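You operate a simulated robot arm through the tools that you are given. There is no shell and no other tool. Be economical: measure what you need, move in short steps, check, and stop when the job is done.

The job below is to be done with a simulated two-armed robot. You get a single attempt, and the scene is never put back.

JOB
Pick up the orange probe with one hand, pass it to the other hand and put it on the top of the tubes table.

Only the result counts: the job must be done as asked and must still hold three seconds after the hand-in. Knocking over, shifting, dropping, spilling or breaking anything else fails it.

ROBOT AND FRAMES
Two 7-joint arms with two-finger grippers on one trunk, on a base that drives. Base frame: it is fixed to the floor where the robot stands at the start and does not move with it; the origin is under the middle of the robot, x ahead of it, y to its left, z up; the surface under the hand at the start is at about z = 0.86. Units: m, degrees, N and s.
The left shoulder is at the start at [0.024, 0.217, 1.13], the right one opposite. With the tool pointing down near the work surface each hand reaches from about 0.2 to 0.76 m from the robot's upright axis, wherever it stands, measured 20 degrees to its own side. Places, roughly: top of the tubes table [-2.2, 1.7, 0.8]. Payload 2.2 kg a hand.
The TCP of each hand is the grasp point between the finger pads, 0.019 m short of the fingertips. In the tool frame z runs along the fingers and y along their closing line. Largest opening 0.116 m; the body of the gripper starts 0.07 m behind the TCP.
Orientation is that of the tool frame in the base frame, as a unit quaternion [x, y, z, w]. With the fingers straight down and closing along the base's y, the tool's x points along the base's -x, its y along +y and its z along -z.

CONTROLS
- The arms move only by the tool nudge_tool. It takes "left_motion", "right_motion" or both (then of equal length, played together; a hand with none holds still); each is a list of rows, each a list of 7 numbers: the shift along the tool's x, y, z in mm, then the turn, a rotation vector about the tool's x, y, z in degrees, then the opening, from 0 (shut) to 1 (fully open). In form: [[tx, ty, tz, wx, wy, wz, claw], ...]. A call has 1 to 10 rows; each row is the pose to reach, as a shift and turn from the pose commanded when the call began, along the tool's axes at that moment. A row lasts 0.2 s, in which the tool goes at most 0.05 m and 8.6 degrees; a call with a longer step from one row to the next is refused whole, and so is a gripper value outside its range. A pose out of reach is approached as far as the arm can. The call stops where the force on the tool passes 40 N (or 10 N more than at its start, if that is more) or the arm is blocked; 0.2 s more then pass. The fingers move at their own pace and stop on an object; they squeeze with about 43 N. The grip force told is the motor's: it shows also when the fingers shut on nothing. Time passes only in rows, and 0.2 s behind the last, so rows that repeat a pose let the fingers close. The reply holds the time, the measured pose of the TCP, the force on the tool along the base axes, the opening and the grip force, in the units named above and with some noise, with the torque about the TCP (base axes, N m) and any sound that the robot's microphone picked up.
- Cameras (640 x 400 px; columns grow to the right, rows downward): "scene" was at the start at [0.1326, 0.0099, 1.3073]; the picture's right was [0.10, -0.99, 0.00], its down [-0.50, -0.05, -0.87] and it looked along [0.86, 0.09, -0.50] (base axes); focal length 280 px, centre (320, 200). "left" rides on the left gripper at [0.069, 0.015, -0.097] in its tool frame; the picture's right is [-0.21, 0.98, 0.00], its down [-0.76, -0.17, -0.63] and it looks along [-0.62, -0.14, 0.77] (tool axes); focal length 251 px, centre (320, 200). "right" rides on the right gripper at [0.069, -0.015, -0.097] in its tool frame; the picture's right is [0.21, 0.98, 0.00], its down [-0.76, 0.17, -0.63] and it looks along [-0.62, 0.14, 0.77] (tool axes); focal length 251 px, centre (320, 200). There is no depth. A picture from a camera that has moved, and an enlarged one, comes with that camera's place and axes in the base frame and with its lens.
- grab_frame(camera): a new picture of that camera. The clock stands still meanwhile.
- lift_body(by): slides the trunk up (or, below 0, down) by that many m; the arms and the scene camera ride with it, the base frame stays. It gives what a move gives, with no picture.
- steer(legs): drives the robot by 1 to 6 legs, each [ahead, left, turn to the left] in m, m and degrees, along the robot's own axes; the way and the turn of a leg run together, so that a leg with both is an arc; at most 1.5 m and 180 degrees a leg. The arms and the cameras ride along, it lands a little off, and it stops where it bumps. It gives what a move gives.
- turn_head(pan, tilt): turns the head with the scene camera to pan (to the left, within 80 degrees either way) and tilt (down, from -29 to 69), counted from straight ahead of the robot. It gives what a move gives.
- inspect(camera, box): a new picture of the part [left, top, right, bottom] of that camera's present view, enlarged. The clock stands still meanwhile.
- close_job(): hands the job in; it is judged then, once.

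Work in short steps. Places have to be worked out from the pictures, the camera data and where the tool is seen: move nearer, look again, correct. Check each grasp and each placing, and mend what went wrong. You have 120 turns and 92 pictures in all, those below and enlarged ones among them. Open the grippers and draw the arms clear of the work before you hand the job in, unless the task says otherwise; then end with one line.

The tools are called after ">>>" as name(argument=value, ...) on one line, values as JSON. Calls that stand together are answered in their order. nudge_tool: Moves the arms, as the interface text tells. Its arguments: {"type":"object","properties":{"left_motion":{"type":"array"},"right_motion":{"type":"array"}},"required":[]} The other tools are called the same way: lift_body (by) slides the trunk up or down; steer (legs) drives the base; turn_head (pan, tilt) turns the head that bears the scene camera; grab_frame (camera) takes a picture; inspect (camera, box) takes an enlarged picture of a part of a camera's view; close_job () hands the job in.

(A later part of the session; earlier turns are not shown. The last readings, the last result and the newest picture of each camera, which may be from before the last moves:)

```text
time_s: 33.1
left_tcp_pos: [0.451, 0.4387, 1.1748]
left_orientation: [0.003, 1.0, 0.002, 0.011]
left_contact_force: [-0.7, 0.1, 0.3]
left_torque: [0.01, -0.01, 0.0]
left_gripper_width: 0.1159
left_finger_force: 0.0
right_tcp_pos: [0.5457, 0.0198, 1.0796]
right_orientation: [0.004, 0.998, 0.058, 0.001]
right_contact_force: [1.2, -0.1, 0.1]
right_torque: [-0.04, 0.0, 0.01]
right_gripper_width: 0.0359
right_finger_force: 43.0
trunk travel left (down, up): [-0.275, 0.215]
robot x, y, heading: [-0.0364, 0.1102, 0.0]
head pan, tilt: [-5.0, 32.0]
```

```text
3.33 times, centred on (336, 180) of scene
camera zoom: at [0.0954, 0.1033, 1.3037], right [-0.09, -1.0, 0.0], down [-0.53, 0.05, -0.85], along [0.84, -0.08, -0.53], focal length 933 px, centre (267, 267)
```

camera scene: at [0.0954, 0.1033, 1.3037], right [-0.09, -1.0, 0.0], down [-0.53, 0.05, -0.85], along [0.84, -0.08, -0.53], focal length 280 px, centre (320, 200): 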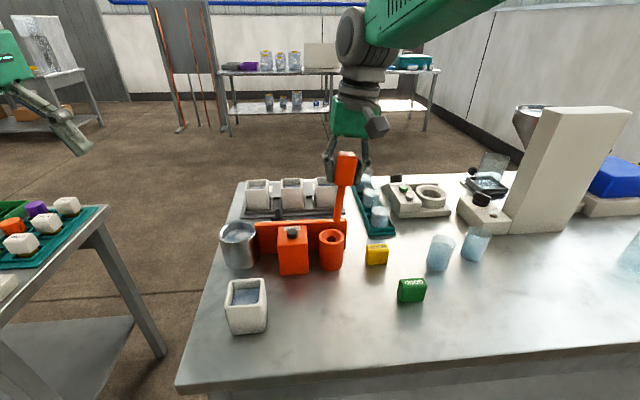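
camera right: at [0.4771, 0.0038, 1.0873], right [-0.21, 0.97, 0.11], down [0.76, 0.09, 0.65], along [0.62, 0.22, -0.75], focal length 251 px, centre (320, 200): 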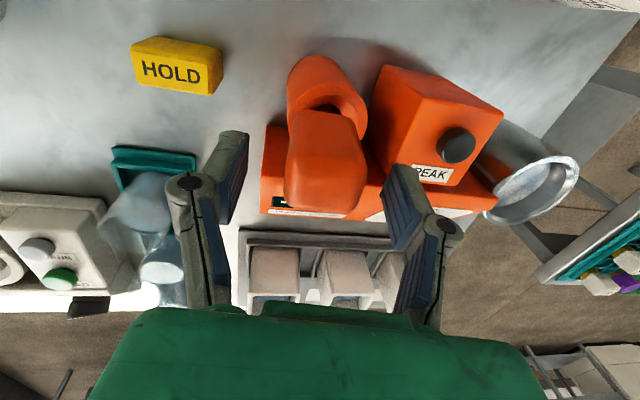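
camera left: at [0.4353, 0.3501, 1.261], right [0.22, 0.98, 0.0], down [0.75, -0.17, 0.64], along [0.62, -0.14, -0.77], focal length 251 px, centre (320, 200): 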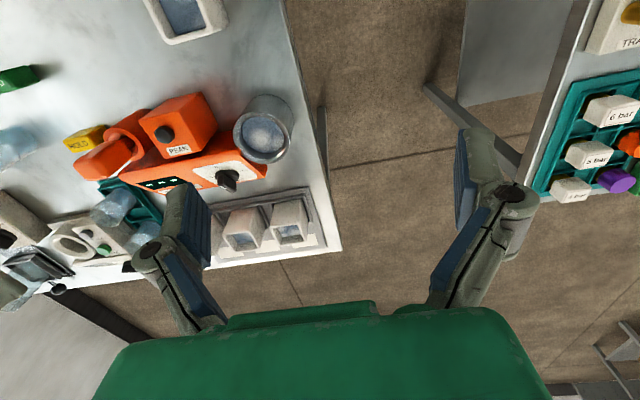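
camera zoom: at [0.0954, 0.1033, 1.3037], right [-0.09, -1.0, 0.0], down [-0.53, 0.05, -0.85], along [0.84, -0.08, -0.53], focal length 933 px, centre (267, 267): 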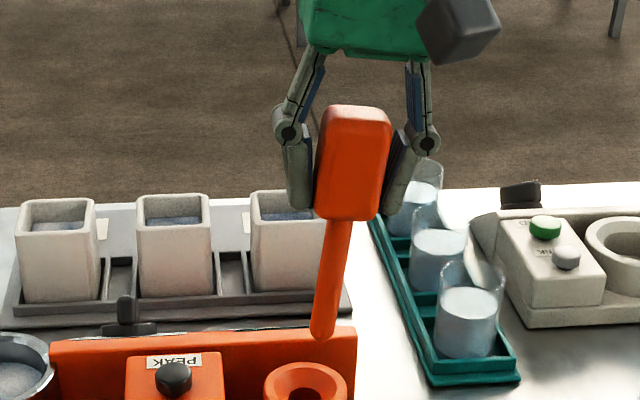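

The probe is free: handle ~5 cm plus a ~8 cm shaft. I raise and retract the hand to a free spot around (0.46, 0.03, 1.18), then start turning it so the shaft points left.

>>> nudge_tool(right_motion=[[5, 1, -15, 0, 0, 0, 0.1], [20, 3, -38, 0, 0, 0, 0.1], [40, 7, -62, 0, 0, 0, 0.1], [60, 9, -84, 0, 0, 0, 0.1], [76, 11, -98, 0, 0, 0, 0.1], [82, 12, -102, 0, 0, 0, 0.1]])

>>> nudge_tool(right_motion=[[0, 0, 0, -5, 0, 0, 0.1], [0, 0, 0, -13, 0, 0, 0.1], [0, 0, 0, -21, 0, 0, 0.1], [0, 0, 0, -29, 0, 0, 0.1], [0, 0, 0, -37, 0, 0, 0.1], [0, 0, 0, -45, 0, 0, 0.1]])

>>> grab_frame(camera="scene")

```text
time_s: 34.5
left_tcp_pos: [0.4522, 0.437, 1.1752]
left_orientation: [0.003, 1.0, 0.002, 0.011]
left_contact_force: [0.1, 0.7, 0.5]
left_torque: [-0.01, 0.02, 0.01]
left_gripper_width: 0.1164
left_finger_force: 0.0
right_tcp_pos: [0.4617, 0.0192, 1.1844]
right_orientation: [0.004, 0.998, 0.058, -0.001]
right_contact_force: [0.4, 0.3, -0.7]
right_torque: [-0.01, 0.02, 0.01]
right_gripper_width: 0.036
right_finger_force: 43.2
trunk travel left (down, up): [-0.275, 0.215]
robot x, y, heading: [-0.0353, 0.11, -0.4]
head pan, tilt: [-5.0, 32.0]
```

```text
time_s: 35.9
left_tcp_pos: [0.4519, 0.4339, 1.1745]
left_orientation: [0.003, 1.0, 0.004, 0.011]
left_contact_force: [0.2, 0.2, -0.1]
left_torque: [0.0, 0.01, -0.01]
left_gripper_width: 0.1161
left_finger_force: 0.1
right_tcp_pos: [0.4629, 0.0172, 1.1814]
right_orientation: [0.004, 0.899, 0.438, 0.002]
right_contact_force: [0.8, -0.1, 0.1]
right_torque: [0.0, 0.0, 0.0]
right_gripper_width: 0.0359
right_finger_force: 43.2
trunk travel left (down, up): [-0.275, 0.215]
robot x, y, heading: [-0.0375, 0.1115, -0.1]
head pan, tilt: [-5.0, 32.0]
```

```text
60 pictures are left
camera scene: at [0.096, 0.0989, 1.3035], right [-0.09, -1.0, 0.0], down [-0.53, 0.05, -0.85], along [0.84, -0.08, -0.53], focal length 280 px, centre (320, 200)
```

scene: 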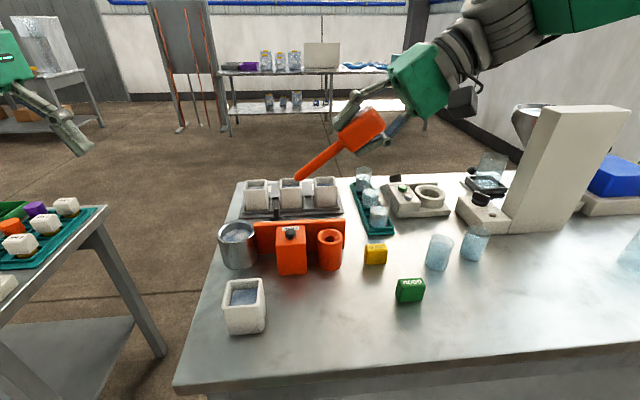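

The turn works well. I finish it to horizontal and meanwhile turn the left hand 90° about its axis and raise it.

>>> nudge_tool(right_motion=[[0, 0, 0, -7, 0, 0, 0.1], [0, 0, 0, -15, 0, 0, 0.1], [0, 0, 0, -23, 0, 0, 0.1], [0, 0, 0, -31, 0, 0, 0.1], [0, 0, 0, -38, 0, 0, 0.1], [0, 0, 0, -38, 0, 0, 0.1], [0, 0, 0, -38, 0, 0, 0.1], [0, 0, 0, -38, 0, 0, 0.1], [0, 0, 0, -38, 0, 0, 0.1], [0, 0, 0, -38, 0, 0, 0.1]], left_motion=[[0, 0, -10, 0, 0, 8, 1], [0, 0, -20, 0, 0, 16, 1], [0, 0, -30, 0, 0, 24, 1], [0, 0, -40, 0, 0, 32, 1], [0, 0, -50, 0, 0, 40, 1], [0, 0, -60, 0, 0, 48, 1], [0, 0, -70, 0, 0, 56, 1], [0, 0, -80, 0, 0, 64, 1], [0, 0, -90, 0, 0, 72, 1], [0, 0, -100, 0, 0, 80, 1]])

>>> grab_frame(camera="scene")

```text
time_s: 38.1
left_tcp_pos: [0.4515, 0.4367, 1.2749]
left_orientation: [0.646, 0.763, 0.009, 0.005]
left_contact_force: [-0.3, -0.5, -0.5]
left_torque: [0.01, 0.0, -0.03]
left_gripper_width: 0.1163
left_finger_force: 0.1
right_tcp_pos: [0.464, 0.0189, 1.182]
right_orientation: [0.003, 0.709, 0.705, 0.003]
right_contact_force: [0.0, 0.3, -1.1]
right_torque: [-0.03, -0.03, 0.0]
right_gripper_width: 0.0358
right_finger_force: 42.7
trunk travel left (down, up): [-0.275, 0.215]
robot x, y, heading: [-0.0346, 0.1124, -0.4]
head pan, tilt: [-5.0, 32.0]
```

```text
59 pictures are left
camera scene: at [0.0955, 0.1006, 1.3036], right [-0.09, -1.0, 0.0], down [-0.53, 0.05, -0.85], along [0.84, -0.08, -0.53], focal length 280 px, centre (320, 200)
```

scene: 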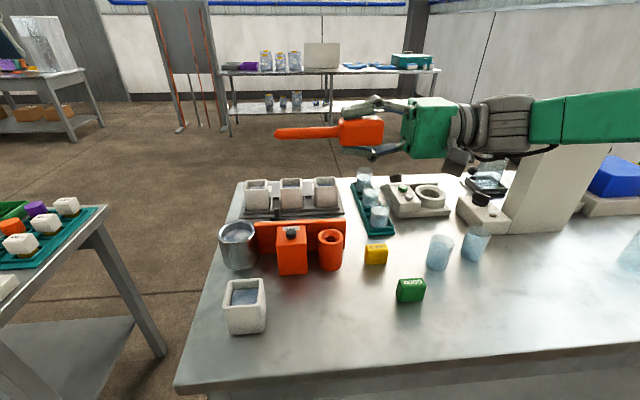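

The probe is horizontal with the shaft pointing left. I shift the right hand 40 mm left and bring the left hand above the shaft at about (0.464, 0.131, 1.30).

>>> nudge_tool(right_motion=[[0, 0, 8, 0, 0, 0, 0.1], [0, 0, 16, 0, 0, 0, 0.1], [0, 0, 24, 0, 0, 0, 0.1], [0, 0, 32, 0, 0, 0, 0.1], [0, 0, 40, 0, 0, 0, 0.1], [0, 0, 40, 0, 0, 0, 0.1], [0, 0, 40, 0, 0, 0, 0.1], [0, 0, 40, 0, 0, 0, 0.1], [0, 0, 40, 0, 0, 0, 0.1], [0, 0, 40, 0, 0, 0, 0.1]], left_motion=[[-30, -4, -5, 0, 0, 2, 1], [-65, -8, -10, 0, 0, 4, 1], [-100, -13, -15, 0, 0, 6, 1], [-135, -17, -20, 0, 0, 8, 1], [-170, -21, -25, 0, 0, 9.5, 1], [-205, -26, -25, 0, 0, 9.5, 1], [-240, -30, -25, 0, 0, 9.5, 1], [-275, -34, -25, 0, 0, 9.5, 1], [-304, -38, -25, 0, 0, 9.5, 1], [-304, -38, -25, 0, 0, 9.5, 1]])

>>> grab_frame(camera="scene")

>>> grab_frame(camera="left")

```text
time_s: 40.3
left_tcp_pos: [0.4614, 0.1284, 1.2961]
left_orientation: [0.706, 0.708, 0.01, 0.005]
left_contact_force: [2.1, 0.2, -0.3]
left_torque: [0.03, 0.03, 0.0]
left_gripper_width: 0.1159
left_finger_force: 0.1
right_tcp_pos: [0.4627, 0.0597, 1.182]
right_orientation: [0.004, 0.709, 0.705, 0.004]
right_contact_force: [0.5, -0.1, -0.1]
right_torque: [0.0, -0.03, -0.01]
right_gripper_width: 0.0357
right_finger_force: 42.6
trunk travel left (down, up): [-0.275, 0.215]
robot x, y, heading: [-0.0388, 0.106, -0.1]
head pan, tilt: [-5.0, 32.0]
```

```text
58 pictures are left
camera scene: at [0.0958, 0.0976, 1.3036], right [-0.09, -1.0, 0.0], down [-0.53, 0.05, -0.85], along [0.84, -0.08, -0.53], focal length 280 px, centre (320, 200)
```

scene: 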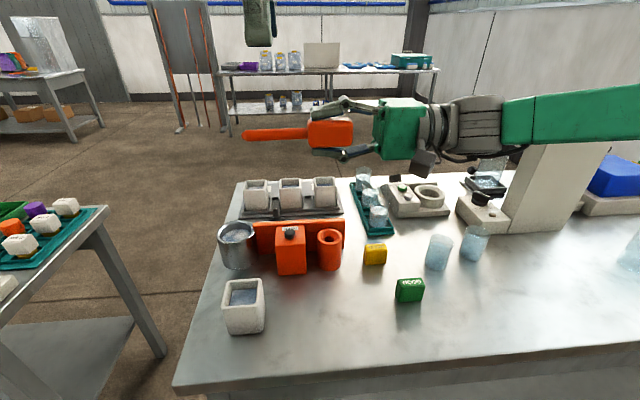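

```text
57 pictures are left
camera left: at [0.4749, 0.1964, 1.3937], right [0.98, -0.21, 0.02], down [-0.18, -0.76, 0.62], along [-0.12, -0.61, -0.78], focal length 251 px, centre (320, 200)
```

left: 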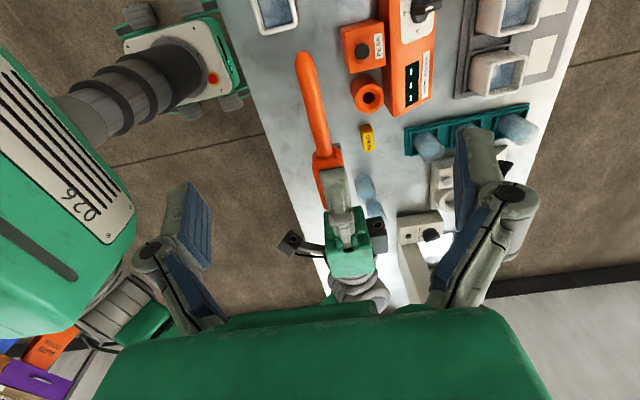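

The shaft is at about (0.457, 0.135, 1.183), between the left fingers. I descend the left hand to TCP z ≈ 1.189 without closing yet.

>>> nudge_tool(left_motion=[[0, -2, 20, 0, 0, 0, 0.8], [0, -4, 40, 0, 0, 0, 0.7], [0, -6, 60, 0, 0, 0, 0.7], [0, -6, 80, 0, 0, 0, 0.7], [0, -6, 98, 0, 0, 0, 0.7], [0, -6, 107, 0, 0, 0, 0.7], [0, -6, 107, 0, 0, 0, 0.7]])

>>> grab_frame(camera="left")

>>> grab_frame(camera="scene")

```text
time_s: 41.9
left_tcp_pos: [0.459, 0.1289, 1.1926]
left_orientation: [0.706, 0.708, 0.009, 0.006]
left_contact_force: [0.1, -0.3, -0.1]
left_torque: [-0.01, 0.01, -0.02]
left_gripper_width: 0.0812
left_finger_force: 0.1
right_tcp_pos: [0.4638, 0.059, 1.1817]
right_orientation: [0.003, 0.709, 0.705, 0.003]
right_contact_force: [0.2, 0.5, -0.7]
right_torque: [-0.02, 0.0, 0.02]
right_gripper_width: 0.0359
right_finger_force: 43.1
trunk travel left (down, up): [-0.275, 0.215]
robot x, y, heading: [-0.0346, 0.1093, -0.3]
head pan, tilt: [-5.0, 32.0]
```

```text
56 pictures are left
camera left: at [0.4721, 0.198, 1.2883], right [0.98, -0.21, 0.02], down [-0.18, -0.76, 0.62], along [-0.12, -0.61, -0.78], focal length 251 px, centre (320, 200)
```

left: 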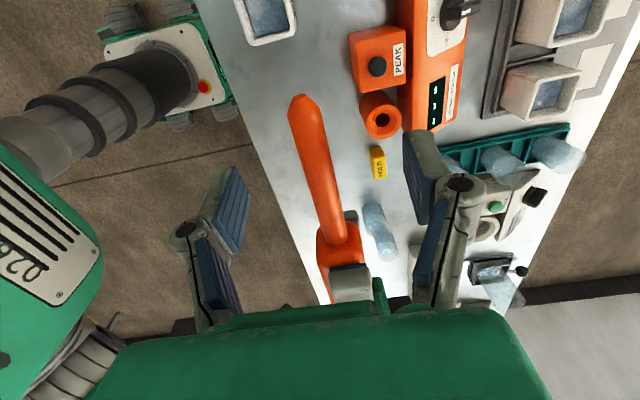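

```text
55 pictures are left
camera scene: at [0.0958, 0.0981, 1.3036], right [-0.09, -1.0, 0.0], down [-0.53, 0.05, -0.85], along [0.84, -0.08, -0.53], focal length 280 px, centre (320, 200)
```

scene: 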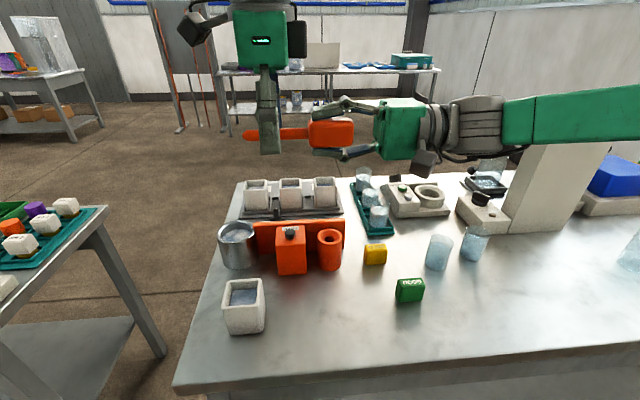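

The shaft lies centrally between the left fingers. I close the left gripper.

>>> nudge_tool(left_motion=[[0, 0, 0, 0, 0, 0, 0.4], [0, 0, 0, 0, 0, 0, 0.15], [0, 0, 0, 0, 0, 0, 0], [0, 0, 0, 0, 0, 0, 0], [0, 0, 0, 0, 0, 0, 0], [0, 0, 0, 0, 0, 0, 0]])

>>> grab_frame(camera="left")

```text
time_s: 43.3
left_tcp_pos: [0.4585, 0.1303, 1.1919]
left_orientation: [0.706, 0.708, 0.01, 0.005]
left_contact_force: [-1.0, -0.9, -0.9]
left_torque: [0.08, -0.02, 0.08]
left_gripper_width: 0.0126
left_finger_force: 38.5
right_tcp_pos: [0.4639, 0.0577, 1.1817]
right_orientation: [0.003, 0.708, 0.706, 0.002]
right_contact_force: [0.7, 0.4, 1.6]
right_torque: [0.0, 0.04, -0.18]
right_gripper_width: 0.0358
right_finger_force: 43.2
trunk travel left (down, up): [-0.275, 0.215]
robot x, y, heading: [-0.0386, 0.1114, -0.4]
head pan, tilt: [-5.0, 32.0]
```

```text
54 pictures are left
camera left: at [0.4721, 0.1979, 1.2882], right [0.98, -0.21, 0.02], down [-0.18, -0.76, 0.62], along [-0.12, -0.61, -0.78], focal length 251 px, centre (320, 200)
```

left: 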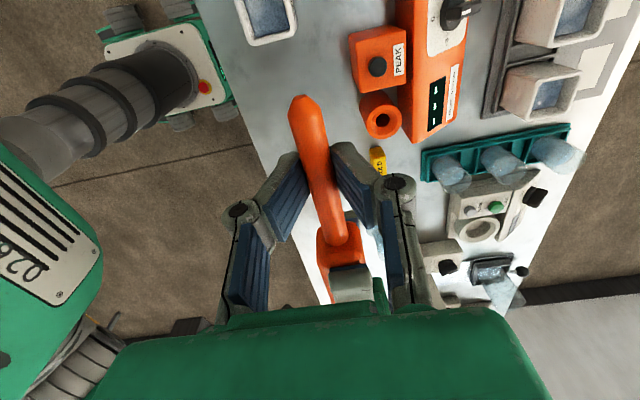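

Left has the shaft (12.6 mm, ~38 N). I open the right hand and withdraw it along its axis to the right.

>>> nudge_tool(right_motion=[[0, 0, 0, 0, 0, 0, 0.3], [0, 0, 0, 0, 0, 0, 0.55], [0, 0, 0, 0, 0, 0, 0.7], [0, 0, 0, 0, 0, 0, 0.7], [0, 0, -20, 0, 0, 0, 0.7], [0, 0, -50, 0, 0, 0, 0.7], [0, 0, -90, 0, 0, 0, 0.7], [0, 0, -130, 0, 0, 0, 0.7], [0, 0, -150, 0, 0, 0, 0.7], [0, 0, -150, 0, 0, 0, 0.7]])

>>> grab_frame(camera="left")

>>> grab_frame(camera="scene")

```text
time_s: 45.5
left_tcp_pos: [0.4584, 0.1299, 1.1924]
left_orientation: [0.706, 0.708, 0.01, 0.005]
left_contact_force: [0.5, -0.3, 0.8]
left_torque: [0.03, 0.0, -0.04]
left_gripper_width: 0.012
left_finger_force: 38.8
right_tcp_pos: [0.4613, -0.0908, 1.1778]
right_orientation: [0.003, 0.709, 0.705, 0.003]
right_contact_force: [-0.2, 1.1, 0.5]
right_torque: [0.01, -0.01, 0.01]
right_gripper_width: 0.0811
right_finger_force: 0.1
trunk travel left (down, up): [-0.275, 0.215]
robot x, y, heading: [-0.0372, 0.1093, -0.1]
head pan, tilt: [-5.0, 32.0]
```

```text
53 pictures are left
camera left: at [0.4723, 0.1988, 1.2882], right [0.98, -0.21, 0.02], down [-0.18, -0.76, 0.62], along [-0.12, -0.61, -0.78], focal length 251 px, centre (320, 200)
```

left: 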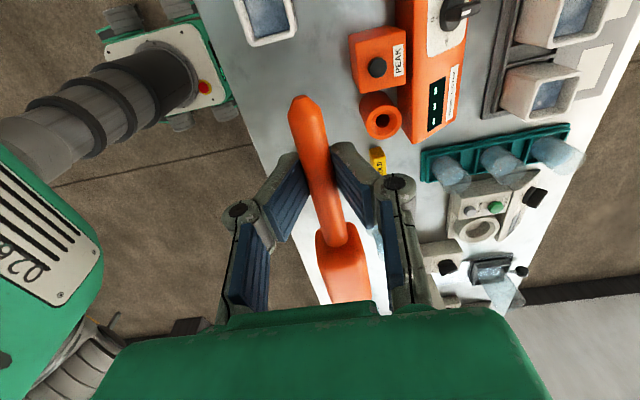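

```text
52 pictures are left
camera scene: at [0.0956, 0.0973, 1.3036], right [-0.09, -1.0, 0.0], down [-0.53, 0.05, -0.85], along [0.84, -0.07, -0.53], focal length 280 px, centre (320, 200)
```

scene: 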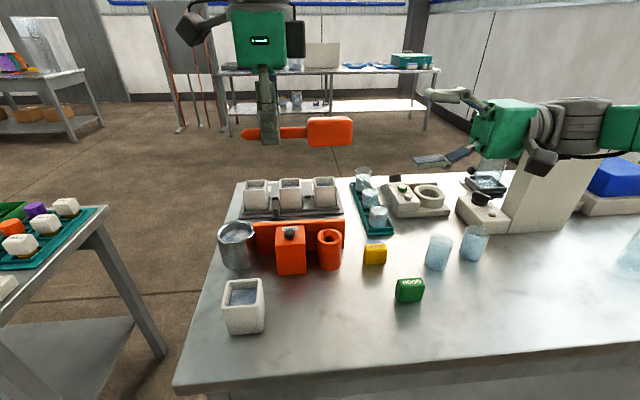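

Handover done: the left hand holds the probe alone. I fold the right hand back to pointing down, draw both hands in, and look left and right for the driving route.

>>> nudge_tool(right_motion=[[8, 4, -5, 8, 0, 0, 0.5], [16, 8, -10, 16, 0, 0, 0.3], [24, 12, -15, 24, 0, 0, 0.3], [32, 16, -20, 32, 0, 0, 0.3], [40, 20, -25, 40, 0, 0, 0.3], [48, 24, -30, 48, 0, 0, 0.3], [56, 28, -35, 56, 0, 0, 0.3], [64, 32, -40, 64, 0, 0, 0.3], [72, 36, -45, 72, 0, 0, 0.3], [80, 40, -50, 80, 0, 0, 0.3]], left_motion=[[5, -3, -5, 0, 0, 0, 0], [10, -8, -12, 0, 0, 0, 0], [20, -15, -20, 0, 0, 0, 0], [30, -22, -28, 0, 0, 0, 0], [40, -30, -36, 0, 0, 0, 0], [50, -38, -44, 0, 0, 0, 0], [60, -46, -52, 0, 0, 0, 0], [70, -54, -60, 0, 0, 0, 0], [80, -60, -64, 0, 0, 0, 0], [90, -66, -68, 0, 0, 0, 0]])

>>> turn_head(pan=-80, tilt=25)

>>> grab_frame(camera="scene")

>>> turn_head(pan=80, tilt=25)

>>> grab_frame(camera="scene")

```text
time_s: 47.7
left_tcp_pos: [0.3915, 0.2209, 1.2566]
left_orientation: [0.706, 0.708, 0.01, 0.006]
left_contact_force: [-0.7, -0.3, -1.0]
left_torque: [0.02, -0.01, 0.0]
left_gripper_width: 0.0118
left_finger_force: 38.8
right_tcp_pos: [0.3801, -0.1409, 1.2231]
right_orientation: [0.004, 0.996, 0.084, 0.001]
right_contact_force: [-0.4, -0.2, -0.1]
right_torque: [-0.03, 0.01, -0.03]
right_gripper_width: 0.0348
right_finger_force: 0.0
trunk travel left (down, up): [-0.275, 0.215]
robot x, y, heading: [-0.0351, 0.1126, -0.0]
head pan, tilt: [-5.0, 32.0]
```

```text
time_s: 49.2
left_tcp_pos: [0.3927, 0.2184, 1.2573]
left_orientation: [0.706, 0.708, 0.01, 0.005]
left_contact_force: [0.1, 0.1, -0.5]
left_torque: [0.08, -0.03, -0.04]
left_gripper_width: 0.0119
left_finger_force: 38.2
right_tcp_pos: [0.3818, -0.143, 1.2223]
right_orientation: [0.005, 0.996, 0.086, 0.001]
right_contact_force: [-0.1, -0.2, 0.6]
right_torque: [0.0, 0.04, -0.02]
right_gripper_width: 0.0346
right_finger_force: 0.1
trunk travel left (down, up): [-0.275, 0.215]
robot x, y, heading: [-0.0388, 0.1149, -0.3]
head pan, tilt: [-80.0, 25.0]
```

```text
51 pictures are left
camera scene: at [0.0209, 0.0166, 1.315], right [-0.99, -0.17, 0.0], down [-0.08, 0.42, -0.91], along [0.15, -0.89, -0.42], focal length 280 px, centre (320, 200)
```

scene: 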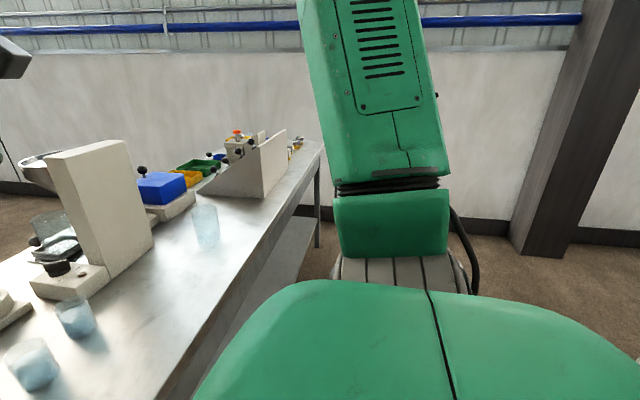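

```text
time_s: 51.7
left_tcp_pos: [0.3932, 0.2189, 1.2585]
left_orientation: [0.706, 0.708, 0.01, 0.005]
left_contact_force: [0.7, -0.2, -0.2]
left_torque: [0.04, 0.01, 0.0]
left_gripper_width: 0.0119
left_finger_force: 38.9
right_tcp_pos: [0.3802, -0.1425, 1.2215]
right_orientation: [0.004, 0.996, 0.085, 0.001]
right_contact_force: [0.7, -0.1, 0.1]
right_torque: [0.0, 0.03, 0.0]
right_gripper_width: 0.0349
right_finger_force: 0.1
trunk travel left (down, up): [-0.275, 0.215]
robot x, y, heading: [-0.0381, 0.1126, -0.2]
head pan, tilt: [80.0, 25.0]
```

```text
50 pictures are left
camera scene: at [0.0214, 0.1981, 1.3152], right [0.98, -0.18, 0.0], down [-0.08, -0.41, -0.91], along [0.16, 0.89, -0.42], focal length 280 px, centre (320, 200)
```

scene: 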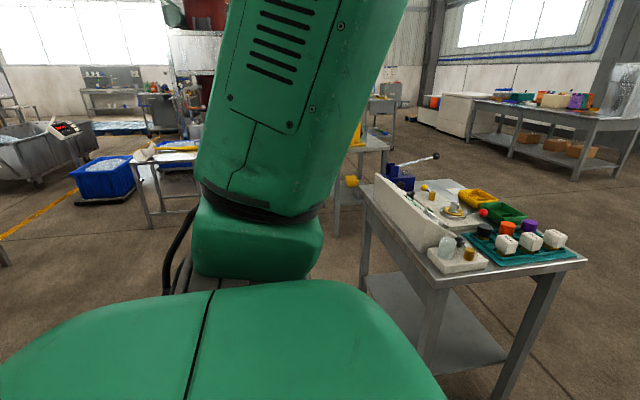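

The space behind and to the left looks open, the valve table is about 0.9 m off to the left. I back off 0.45 m, then turn left 100° and look.

>>> steer(legs=[[-0.45, 0, 0]])

>>> steer(legs=[[0, 0, 50], [0, 0, 50]])

>>> turn_head(pan=30, tilt=20)

>>> grab_frame(camera="scene")

```text
time_s: 54.4
left_tcp_pos: [-0.0561, 0.2174, 1.2572]
left_orientation: [0.708, 0.706, 0.01, 0.004]
left_contact_force: [0.7, -1.0, 0.4]
left_torque: [0.05, 0.0, 0.01]
left_gripper_width: 0.0114
left_finger_force: 38.8
right_tcp_pos: [-0.0704, -0.1417, 1.222]
right_orientation: [0.007, 0.996, 0.084, 0.001]
right_contact_force: [-0.3, -0.7, -0.1]
right_torque: [-0.02, 0.04, 0.0]
right_gripper_width: 0.0348
right_finger_force: 0.0
trunk travel left (down, up): [-0.275, 0.215]
robot x, y, heading: [-0.4863, 0.1126, -0.7]
head pan, tilt: [80.0, 25.0]
```

```text
time_s: 59.3
left_tcp_pos: [-0.658, 0.5179, 1.2589]
left_orientation: [-0.078, 0.997, 0.011, -0.004]
left_contact_force: [-0.2, -0.4, -0.3]
left_torque: [-0.03, 0.02, 0.01]
left_gripper_width: 0.0115
left_finger_force: 38.2
right_tcp_pos: [-0.3017, 0.5619, 1.2232]
right_orientation: [0.754, -0.652, -0.057, 0.064]
right_contact_force: [0.1, -0.4, 0.9]
right_torque: [0.05, -0.01, 0.01]
right_gripper_width: 0.0346
right_finger_force: 0.0
trunk travel left (down, up): [-0.275, 0.215]
robot x, y, heading: [-0.4869, 0.113, 98.9]
head pan, tilt: [80.0, 25.0]
```

```text
time_s: 60.4
left_tcp_pos: [-0.6593, 0.5159, 1.2586]
left_orientation: [-0.079, 0.997, 0.012, -0.004]
left_contact_force: [0.7, 0.5, -1.3]
left_torque: [-0.03, 0.02, 0.0]
left_gripper_width: 0.0113
left_finger_force: 38.6
right_tcp_pos: [-0.3004, 0.5581, 1.2232]
right_orientation: [0.753, -0.652, -0.058, 0.063]
right_contact_force: [-0.3, -0.4, 0.1]
right_torque: [0.0, -0.01, 0.01]
right_gripper_width: 0.0349
right_finger_force: 0.1
trunk travel left (down, up): [-0.275, 0.215]
robot x, y, heading: [-0.4875, 0.1146, 98.7]
head pan, tilt: [30.0, 20.0]
```

```text
49 pictures are left
camera scene: at [-0.5498, 0.2263, 1.323], right [0.78, 0.63, 0.0], down [0.21, -0.27, -0.94], along [-0.59, 0.73, -0.34], focal length 280 px, centre (320, 200)
```

scene: 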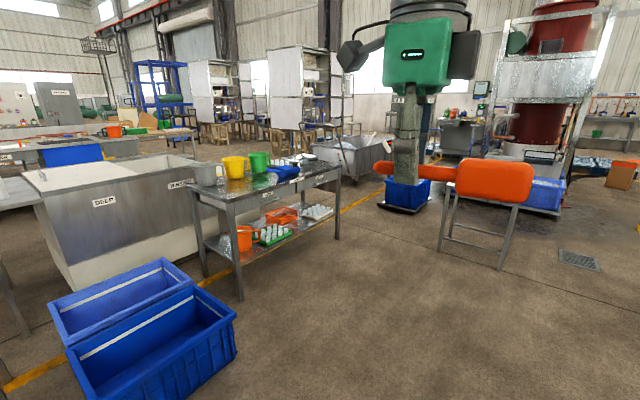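

A two-level table near (−2.0, 1.5) with cups and tube-like items fits the "tubes table". I zoom in.

>>> inspect(camera="scene", box=[170, 130, 362, 250])

```text
3.33 times, centred on (266, 190) of scene
camera zoom: at [-0.5498, 0.2263, 1.323], right [0.78, 0.63, 0.0], down [0.21, -0.27, -0.94], along [-0.59, 0.73, -0.34], focal length 933 px, centre (500, 233)
```

zoom: 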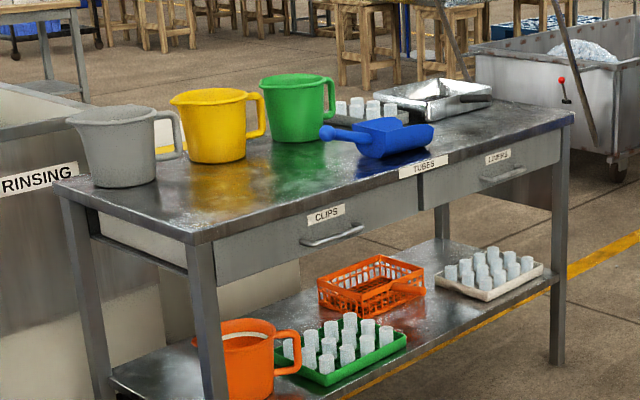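

Label reads "TUBES"; its front edge runs along y at x ≈ −1.83 (y 1.0–2.1), and there's a clear front spot around (−1.97, 1.25). I drive to about (−1.15, 1.43), then turn to face it.

>>> steer(legs=[[0.7, 0.228, 0], [0.7, 0.228, 0]])

>>> steer(legs=[[0, 0, 81]])

>>> turn_head(pan=10, tilt=32)

>>> grab_frame(camera="scene")

```text
time_s: 68.0
left_tcp_pos: [-1.3153, 1.8238, 1.2598]
left_orientation: [-0.076, 0.997, 0.011, -0.006]
left_contact_force: [-0.2, 0.3, -1.5]
left_torque: [-0.02, 0.05, -0.01]
left_gripper_width: 0.0106
left_finger_force: 37.9
right_tcp_pos: [-0.9578, 1.8653, 1.2219]
right_orientation: [0.752, -0.654, -0.058, 0.064]
right_contact_force: [-0.7, 0.1, 0.5]
right_torque: [0.02, 0.03, 0.01]
right_gripper_width: 0.0347
right_finger_force: 0.2
trunk travel left (down, up): [-0.275, 0.215]
robot x, y, heading: [-1.1483, 1.4248, 98.3]
head pan, tilt: [30.0, 20.0]
```

```text
time_s: 71.9
left_tcp_pos: [-1.5725, 1.3071, 1.2596]
left_orientation: [-0.705, 0.709, 0.009, -0.01]
left_contact_force: [0.3, -0.1, -0.5]
left_torque: [-0.01, 0.02, 0.0]
left_gripper_width: 0.0099
left_finger_force: 37.4
right_tcp_pos: [-1.5597, 1.6689, 1.2267]
right_orientation: [0.996, -0.009, -0.003, 0.083]
right_contact_force: [0.3, 0.7, 0.3]
right_torque: [-0.03, 0.04, -0.03]
right_gripper_width: 0.0349
right_finger_force: 0.1
trunk travel left (down, up): [-0.275, 0.215]
robot x, y, heading: [-1.1498, 1.4169, 179.6]
head pan, tilt: [30.0, 20.0]
```

```text
time_s: 72.7
left_tcp_pos: [-1.5708, 1.31, 1.2601]
left_orientation: [-0.705, 0.709, 0.009, -0.011]
left_contact_force: [0.7, 0.6, -0.2]
left_torque: [-0.05, -0.01, -0.04]
left_gripper_width: 0.0101
left_finger_force: 37.1
right_tcp_pos: [-1.5581, 1.6699, 1.2261]
right_orientation: [0.996, -0.008, -0.004, 0.083]
right_contact_force: [0.4, 0.1, -0.8]
right_torque: [-0.02, 0.01, 0.02]
right_gripper_width: 0.0347
right_finger_force: 0.1
trunk travel left (down, up): [-0.275, 0.215]
robot x, y, heading: [-1.153, 1.4165, 179.7]
head pan, tilt: [10.0, 32.0]
```

```text
47 pictures are left
camera scene: at [-1.2808, 1.4025, 1.3038], right [-0.16, 0.99, 0.0], down [0.52, 0.09, -0.85], along [-0.84, -0.14, -0.53], focal length 280 px, centre (320, 200)
```

scene: 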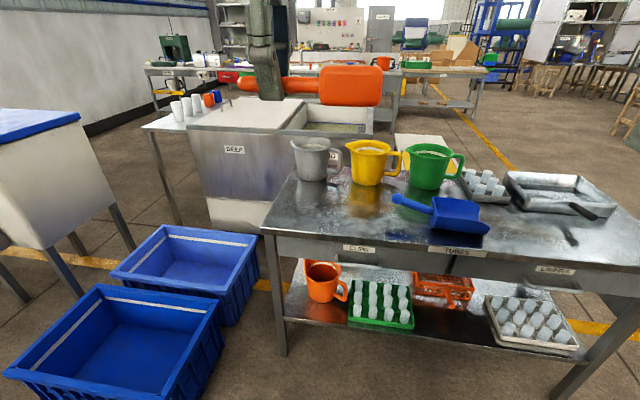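

The free patch is around (−2.0, 1.2–1.35) in front of the mugs. The left grip width is creeping (12.6→10 mm), so I check the grip before going on.

>>> grab_frame(camera="left")

>>> inspect(camera="scene", box=[220, 30, 412, 150])

```text
46 pictures are left
camera left: at [-1.5831, 1.2403, 1.3568], right [-0.98, 0.22, 0.03], down [0.19, 0.76, 0.62], along [0.12, 0.61, -0.78], focal length 251 px, centre (320, 200)
```

left: 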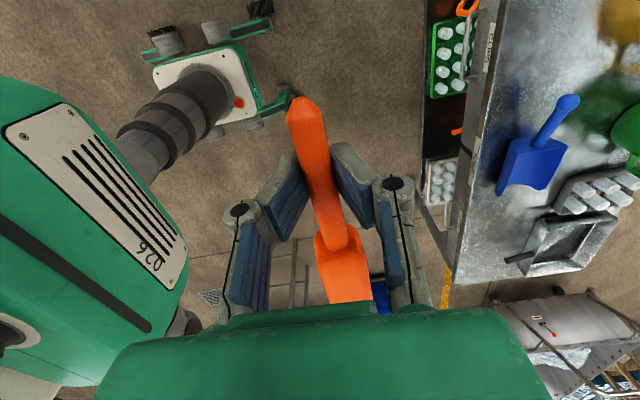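

```text
3.33 times, centred on (316, 90) of scene
camera zoom: at [-1.2808, 1.4025, 1.3038], right [-0.16, 0.99, 0.0], down [0.52, 0.09, -0.85], along [-0.84, -0.14, -0.53], focal length 933 px, centre (333, 567)
```

zoom: 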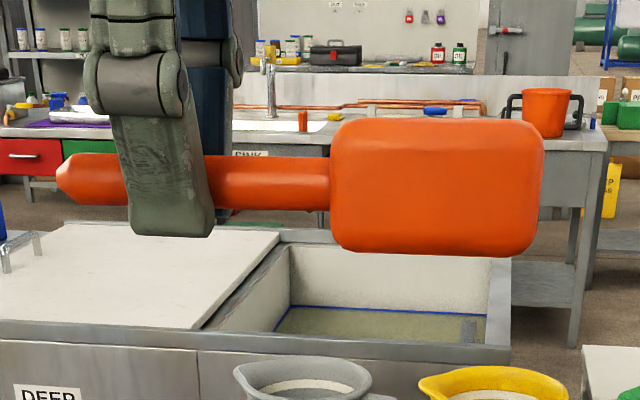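

The grip still looks sound. I drive ahead 0.33 m so the free patch is within reach of the left hand.

>>> steer(legs=[[0.17, 0, 0], [0.16, 0, 0]])

>>> turn_head(pan=15, tilt=45)

>>> grab_frame(camera="scene")

>>> grab_frame(camera="left")

```text
time_s: 75.2
left_tcp_pos: [-1.8956, 1.3097, 1.2607]
left_orientation: [0.709, -0.705, -0.01, 0.012]
left_contact_force: [0.5, -0.3, -0.5]
left_torque: [-0.05, -0.03, 0.0]
left_gripper_width: 0.0103
left_finger_force: 37.0
right_tcp_pos: [-1.886, 1.6709, 1.2263]
right_orientation: [0.996, -0.003, -0.005, 0.084]
right_contact_force: [-0.2, 0.6, -0.1]
right_torque: [0.04, 0.01, -0.03]
right_gripper_width: 0.0349
right_finger_force: 0.0
trunk travel left (down, up): [-0.275, 0.215]
robot x, y, heading: [-1.4785, 1.4187, 180.0]
head pan, tilt: [10.0, 32.0]
```

```text
time_s: 75.9
left_tcp_pos: [-1.8973, 1.31, 1.2602]
left_orientation: [0.709, -0.705, -0.009, 0.013]
left_contact_force: [0.1, 0.3, -0.1]
left_torque: [-0.06, -0.03, -0.02]
left_gripper_width: 0.0098
left_finger_force: 37.2
right_tcp_pos: [-1.8871, 1.6704, 1.226]
right_orientation: [0.996, -0.003, -0.005, 0.085]
right_contact_force: [0.1, -0.2, -0.3]
right_torque: [0.05, 0.0, 0.0]
right_gripper_width: 0.0347
right_finger_force: 0.1
trunk travel left (down, up): [-0.275, 0.215]
robot x, y, heading: [-1.4772, 1.4211, 180.0]
head pan, tilt: [15.0, 45.0]
```

```text
44 pictures are left
camera scene: at [-1.6003, 1.4003, 1.2843], right [-0.26, 0.97, 0.0], down [0.69, 0.18, -0.71], along [-0.68, -0.18, -0.71], focal length 280 px, centre (320, 200)
```

scene: 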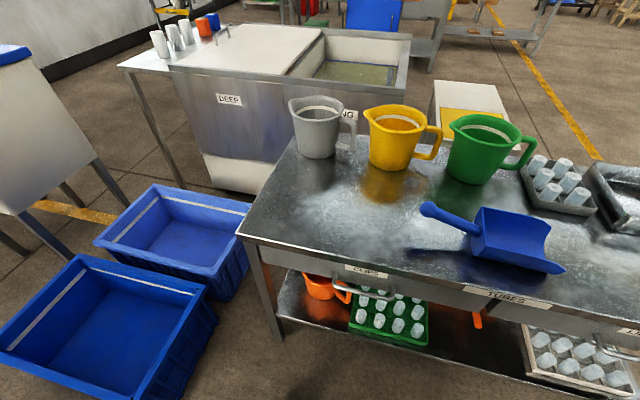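

```text
43 pictures are left
camera left: at [-1.9089, 1.2404, 1.3571], right [-0.98, 0.21, 0.03], down [0.18, 0.76, 0.62], along [0.11, 0.61, -0.78], focal length 251 px, centre (320, 200)
```

left: 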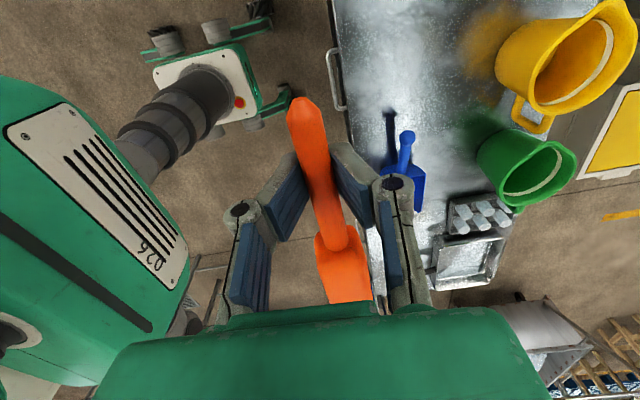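

The tabletop triangulates to z ≈ 0.76, front edge x ≈ −1.95. I target the probe at about (−2.045, 1.235) and first descend to z ≈ 0.96.

>>> nudge_tool(left_motion=[[4, 8, 10, 0.3, 0, 0, 0], [12, 24, 35, 0.6, 0, 0, 0], [20, 40, 70, 0.9, 0, 0, 0], [30, 58, 105, 1.2, 0, 0, 0], [40, 76, 140, 1.5, 0, 0, 0], [50, 94, 175, 1.8, 0, 0, 0], [60, 112, 210, 1.8, 0, 0, 0], [68, 128, 250, 1.8, 0, 0, 0], [75, 139, 285, 1.8, 0, 0, 0], [75, 139, 305, 1.8, 0, 0, 0]])

>>> grab_frame(camera="scene")

>>> grab_frame(camera="left")

```text
time_s: 78.1
left_tcp_pos: [-2.0454, 1.2271, 0.9619]
left_orientation: [0.709, -0.705, 0.001, 0.001]
left_contact_force: [-0.4, 0.2, -0.4]
left_torque: [-0.02, 0.0, -0.01]
left_gripper_width: 0.0096
left_finger_force: 36.9
right_tcp_pos: [-1.8869, 1.6683, 1.2248]
right_orientation: [0.996, -0.003, -0.003, 0.084]
right_contact_force: [0.7, 0.1, 0.1]
right_torque: [-0.01, -0.01, -0.02]
right_gripper_width: 0.0348
right_finger_force: 0.0
trunk travel left (down, up): [-0.275, 0.215]
robot x, y, heading: [-1.4812, 1.4203, 179.8]
head pan, tilt: [15.0, 45.0]
```

```text
42 pictures are left
camera scene: at [-1.6012, 1.3991, 1.2842], right [-0.26, 0.97, 0.0], down [0.69, 0.18, -0.7], along [-0.68, -0.18, -0.71], focal length 280 px, centre (320, 200)
```

scene: 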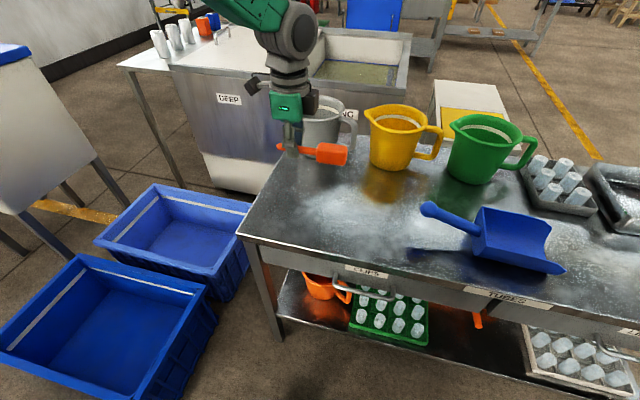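

```text
41 pictures are left
camera left: at [-2.0601, 1.159, 1.0574], right [-0.98, 0.21, 0.0], down [0.16, 0.76, 0.63], along [0.13, 0.62, -0.78], focal length 251 px, centre (320, 200)
```

left: 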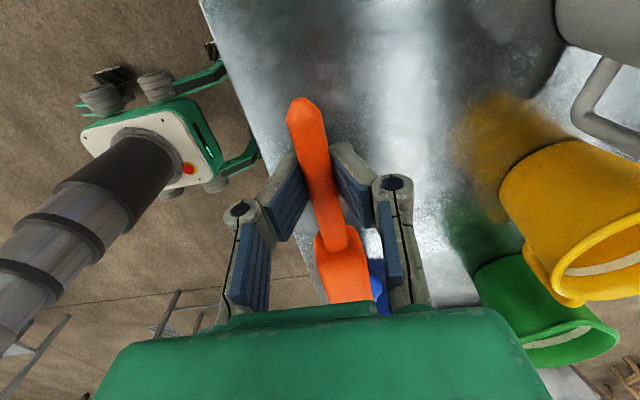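

The landing spot is clear and the mugs are well off. I descend to about z 0.84 and then feel for the table in small steps.

>>> nudge_tool(left_motion=[[0, 0, 20, 0, 0, 0, 0], [0, 0, 45, 0, 0, 0, 0], [0, 0, 70, 0, 0, 0, 0], [0, 0, 95, 0, 0, 0, 0], [0, 0, 115, 0, 0, 0, 0], [0, 0, 122, 0, 0, 0, 0]])

>>> grab_frame(camera="left")

>>> inspect(camera="scene", box=[220, 100, 412, 220])

```text
time_s: 79.5
left_tcp_pos: [-2.044, 1.23, 0.84]
left_orientation: [0.709, -0.705, 0.002, 0.002]
left_contact_force: [0.4, 0.2, 0.2]
left_torque: [0.0, 0.01, -0.02]
left_gripper_width: 0.0093
left_finger_force: 36.5
right_tcp_pos: [-1.8873, 1.6682, 1.2256]
right_orientation: [0.997, -0.004, -0.003, 0.083]
right_contact_force: [-0.6, 0.5, 0.2]
right_torque: [0.01, -0.02, -0.01]
right_gripper_width: 0.0347
right_finger_force: 0.1
trunk travel left (down, up): [-0.275, 0.215]
robot x, y, heading: [-1.4804, 1.4233, 179.9]
head pan, tilt: [15.0, 45.0]
```

```text
40 pictures are left
camera left: at [-2.0586, 1.1611, 0.9361], right [-0.98, 0.21, 0.0], down [0.16, 0.76, 0.63], along [0.13, 0.61, -0.78], focal length 251 px, centre (320, 200)
```

left: 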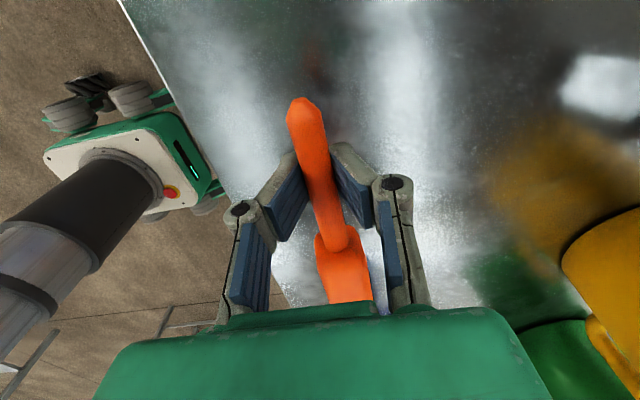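

```text
3.33 times, centred on (316, 160) of scene
camera zoom: at [-1.6011, 1.3994, 1.2842], right [-0.26, 0.97, 0.0], down [0.69, 0.18, -0.7], along [-0.68, -0.18, -0.71], focal length 933 px, centre (333, 333)
```

zoom: 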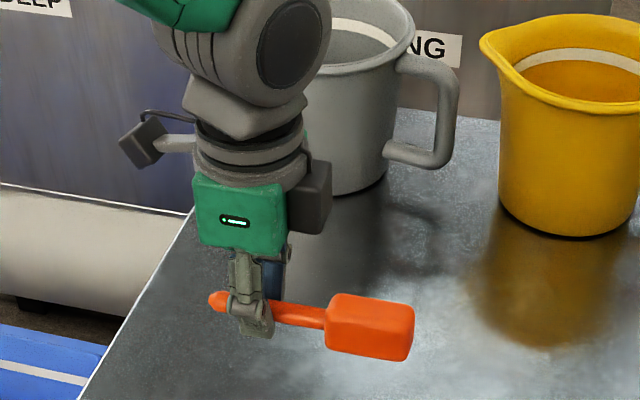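

Over the table with nothing nearby. I descend slowly in 4 mm rows until contact.

>>> nudge_tool(left_motion=[[0, 0, 4, 0, 0, 0, 0], [0, 0, 8, 0, 0, 0, 0], [0, 0, 12, 0, 0, 0, 0], [0, 0, 16, 0, 0, 0, 0], [0, 0, 20, 0, 0, 0, 0], [0, 0, 24, 0, 0, 0, 0], [0, 0, 28, 0, 0, 0, 0]])

>>> inspect(camera="scene", box=[220, 100, 412, 220])

```text
time_s: 81.1
left_tcp_pos: [-2.0463, 1.2305, 0.8118]
left_orientation: [0.709, -0.705, 0.002, 0.001]
left_contact_force: [-0.2, 0.4, 0.2]
left_torque: [-0.06, 0.01, -0.05]
left_gripper_width: 0.0097
left_finger_force: 36.7
right_tcp_pos: [-1.8867, 1.6685, 1.2259]
right_orientation: [0.996, -0.003, -0.002, 0.084]
right_contact_force: [-0.4, 0.5, -0.8]
right_torque: [-0.02, -0.01, 0.0]
right_gripper_width: 0.035
right_finger_force: 0.1
trunk travel left (down, up): [-0.275, 0.215]
robot x, y, heading: [-1.4764, 1.4211, 179.6]
head pan, tilt: [15.0, 45.0]
```

```text
3.33 times, centred on (316, 160) of scene
camera zoom: at [-1.6011, 1.3994, 1.2842], right [-0.26, 0.97, 0.0], down [0.69, 0.18, -0.7], along [-0.68, -0.18, -0.71], focal length 933 px, centre (333, 333)
```

zoom: 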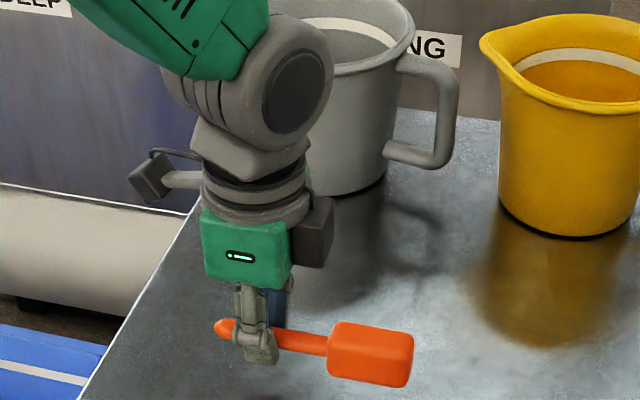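

No contact yet at z 0.812. I continue down in 3 mm rows.

>>> nudge_tool(left_motion=[[0, 0, 3, 0, 0, 0, 0], [0, 0, 6, 0, 0, 0, 0], [0, 0, 9, 0, 0, 0, 0], [0, 0, 12, 0, 0, 0, 0], [0, 0, 15, 0, 0, 0, 0], [0, 0, 18, 0, 0, 0, 0]])

>>> inspect(camera="scene", box=[220, 120, 412, 240])

```text
time_s: 82.5
left_tcp_pos: [-2.0441, 1.2304, 0.7935]
left_orientation: [0.709, -0.705, 0.001, 0.002]
left_contact_force: [0.1, 0.4, -0.7]
left_torque: [-0.03, -0.01, -0.02]
left_gripper_width: 0.0093
left_finger_force: 37.1
right_tcp_pos: [-1.8865, 1.669, 1.2261]
right_orientation: [0.996, -0.004, -0.003, 0.083]
right_contact_force: [-0.8, 0.1, 0.2]
right_torque: [-0.02, 0.02, -0.04]
right_gripper_width: 0.0347
right_finger_force: 0.0
trunk travel left (down, up): [-0.275, 0.215]
robot x, y, heading: [-1.4782, 1.4193, 180.1]
head pan, tilt: [15.0, 45.0]
```

```text
3.33 times, centred on (316, 180) of scene
camera zoom: at [-1.6011, 1.3994, 1.2842], right [-0.26, 0.97, 0.0], down [0.69, 0.18, -0.7], along [-0.68, -0.18, -0.71], focal length 933 px, centre (333, 267)
```

zoom: 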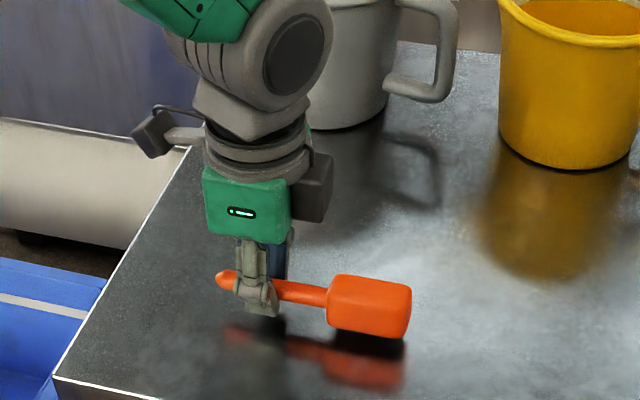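

The reflection is close under the handle — only a few mm left. I go on in 1.5 mm rows.

>>> nudge_tool(left_motion=[[0, 0, 1.5, 0, 0, 0, 0], [0, 0, 3, 0, 0, 0, 0], [0, 0, 4.5, 0, 0, 0, 0], [0, 0, 6, 0, 0, 0, 0]])

>>> inspect(camera="scene", box=[260, 180, 372, 250])

```text
time_s: 83.5
left_tcp_pos: [-2.045, 1.2316, 0.7874]
left_orientation: [0.709, -0.706, 0.002, 0.002]
left_contact_force: [0.5, -0.4, -0.9]
left_torque: [-0.03, 0.01, 0.0]
left_gripper_width: 0.0093
left_finger_force: 36.7
right_tcp_pos: [-1.8865, 1.6685, 1.226]
right_orientation: [0.996, -0.003, -0.003, 0.084]
right_contact_force: [0.2, -1.0, 0.0]
right_torque: [0.0, 0.01, 0.02]
right_gripper_width: 0.0349
right_finger_force: 0.0
trunk travel left (down, up): [-0.275, 0.215]
robot x, y, heading: [-1.4796, 1.4216, 180.1]
head pan, tilt: [15.0, 45.0]
```

```text
5.71 times, centred on (316, 215) of scene
camera zoom: at [-1.601, 1.3994, 1.2842], right [-0.26, 0.97, 0.0], down [0.69, 0.18, -0.7], along [-0.68, -0.18, -0.71], focal length 1600 px, centre (343, 114)
```

zoom: 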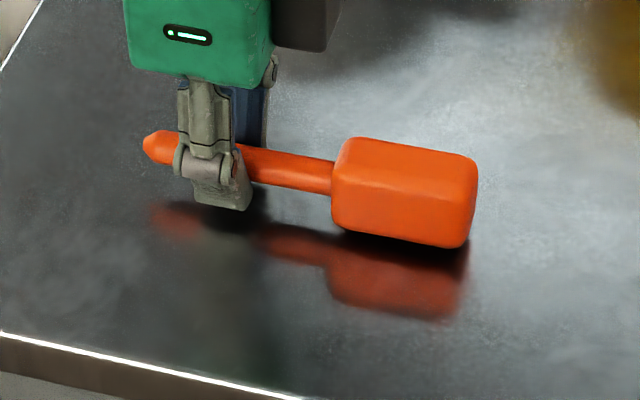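

Handle underside is nearly touching its reflection. A few more mm.

>>> nudge_tool(left_motion=[[0, 0, 1, 0, 0, 0, 0], [0, 0, 2, 0, 0, 0, 0], [0, 0, 3, 0, 0, 0, 0], [0, 0, 4, 0, 0, 0, 0], [0, 0, 5, 0, 0, 0, 0]])

>>> inspect(camera="scene", box=[260, 180, 372, 250])

```text
time_s: 84.7
left_tcp_pos: [-2.0443, 1.2293, 0.7826]
left_orientation: [0.708, -0.706, 0.002, 0.001]
left_contact_force: [0.4, 0.6, 2.0]
left_torque: [0.06, 0.03, -0.01]
left_gripper_width: 0.0081
left_finger_force: 36.1
right_tcp_pos: [-1.8864, 1.6692, 1.2265]
right_orientation: [0.996, -0.003, -0.004, 0.084]
right_contact_force: [0.1, -0.4, 0.5]
right_torque: [0.01, 0.01, 0.02]
right_gripper_width: 0.035
right_finger_force: 0.1
trunk travel left (down, up): [-0.275, 0.215]
robot x, y, heading: [-1.4789, 1.4191, 179.9]
head pan, tilt: [15.0, 45.0]
```

```text
5.71 times, centred on (316, 215) of scene
camera zoom: at [-1.6006, 1.3995, 1.2843], right [-0.26, 0.97, 0.0], down [0.69, 0.18, -0.7], along [-0.68, -0.18, -0.71], focal length 1600 px, centre (343, 114)
```

zoom: 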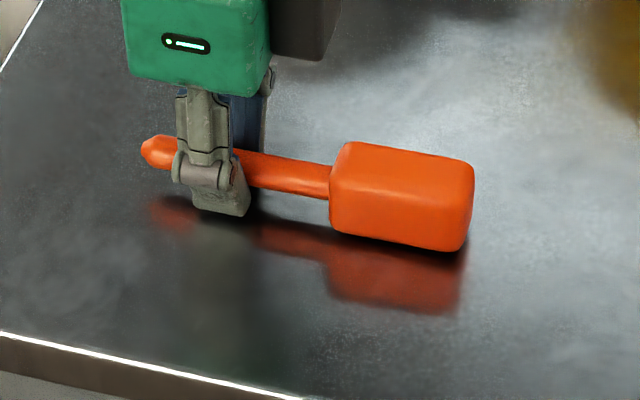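

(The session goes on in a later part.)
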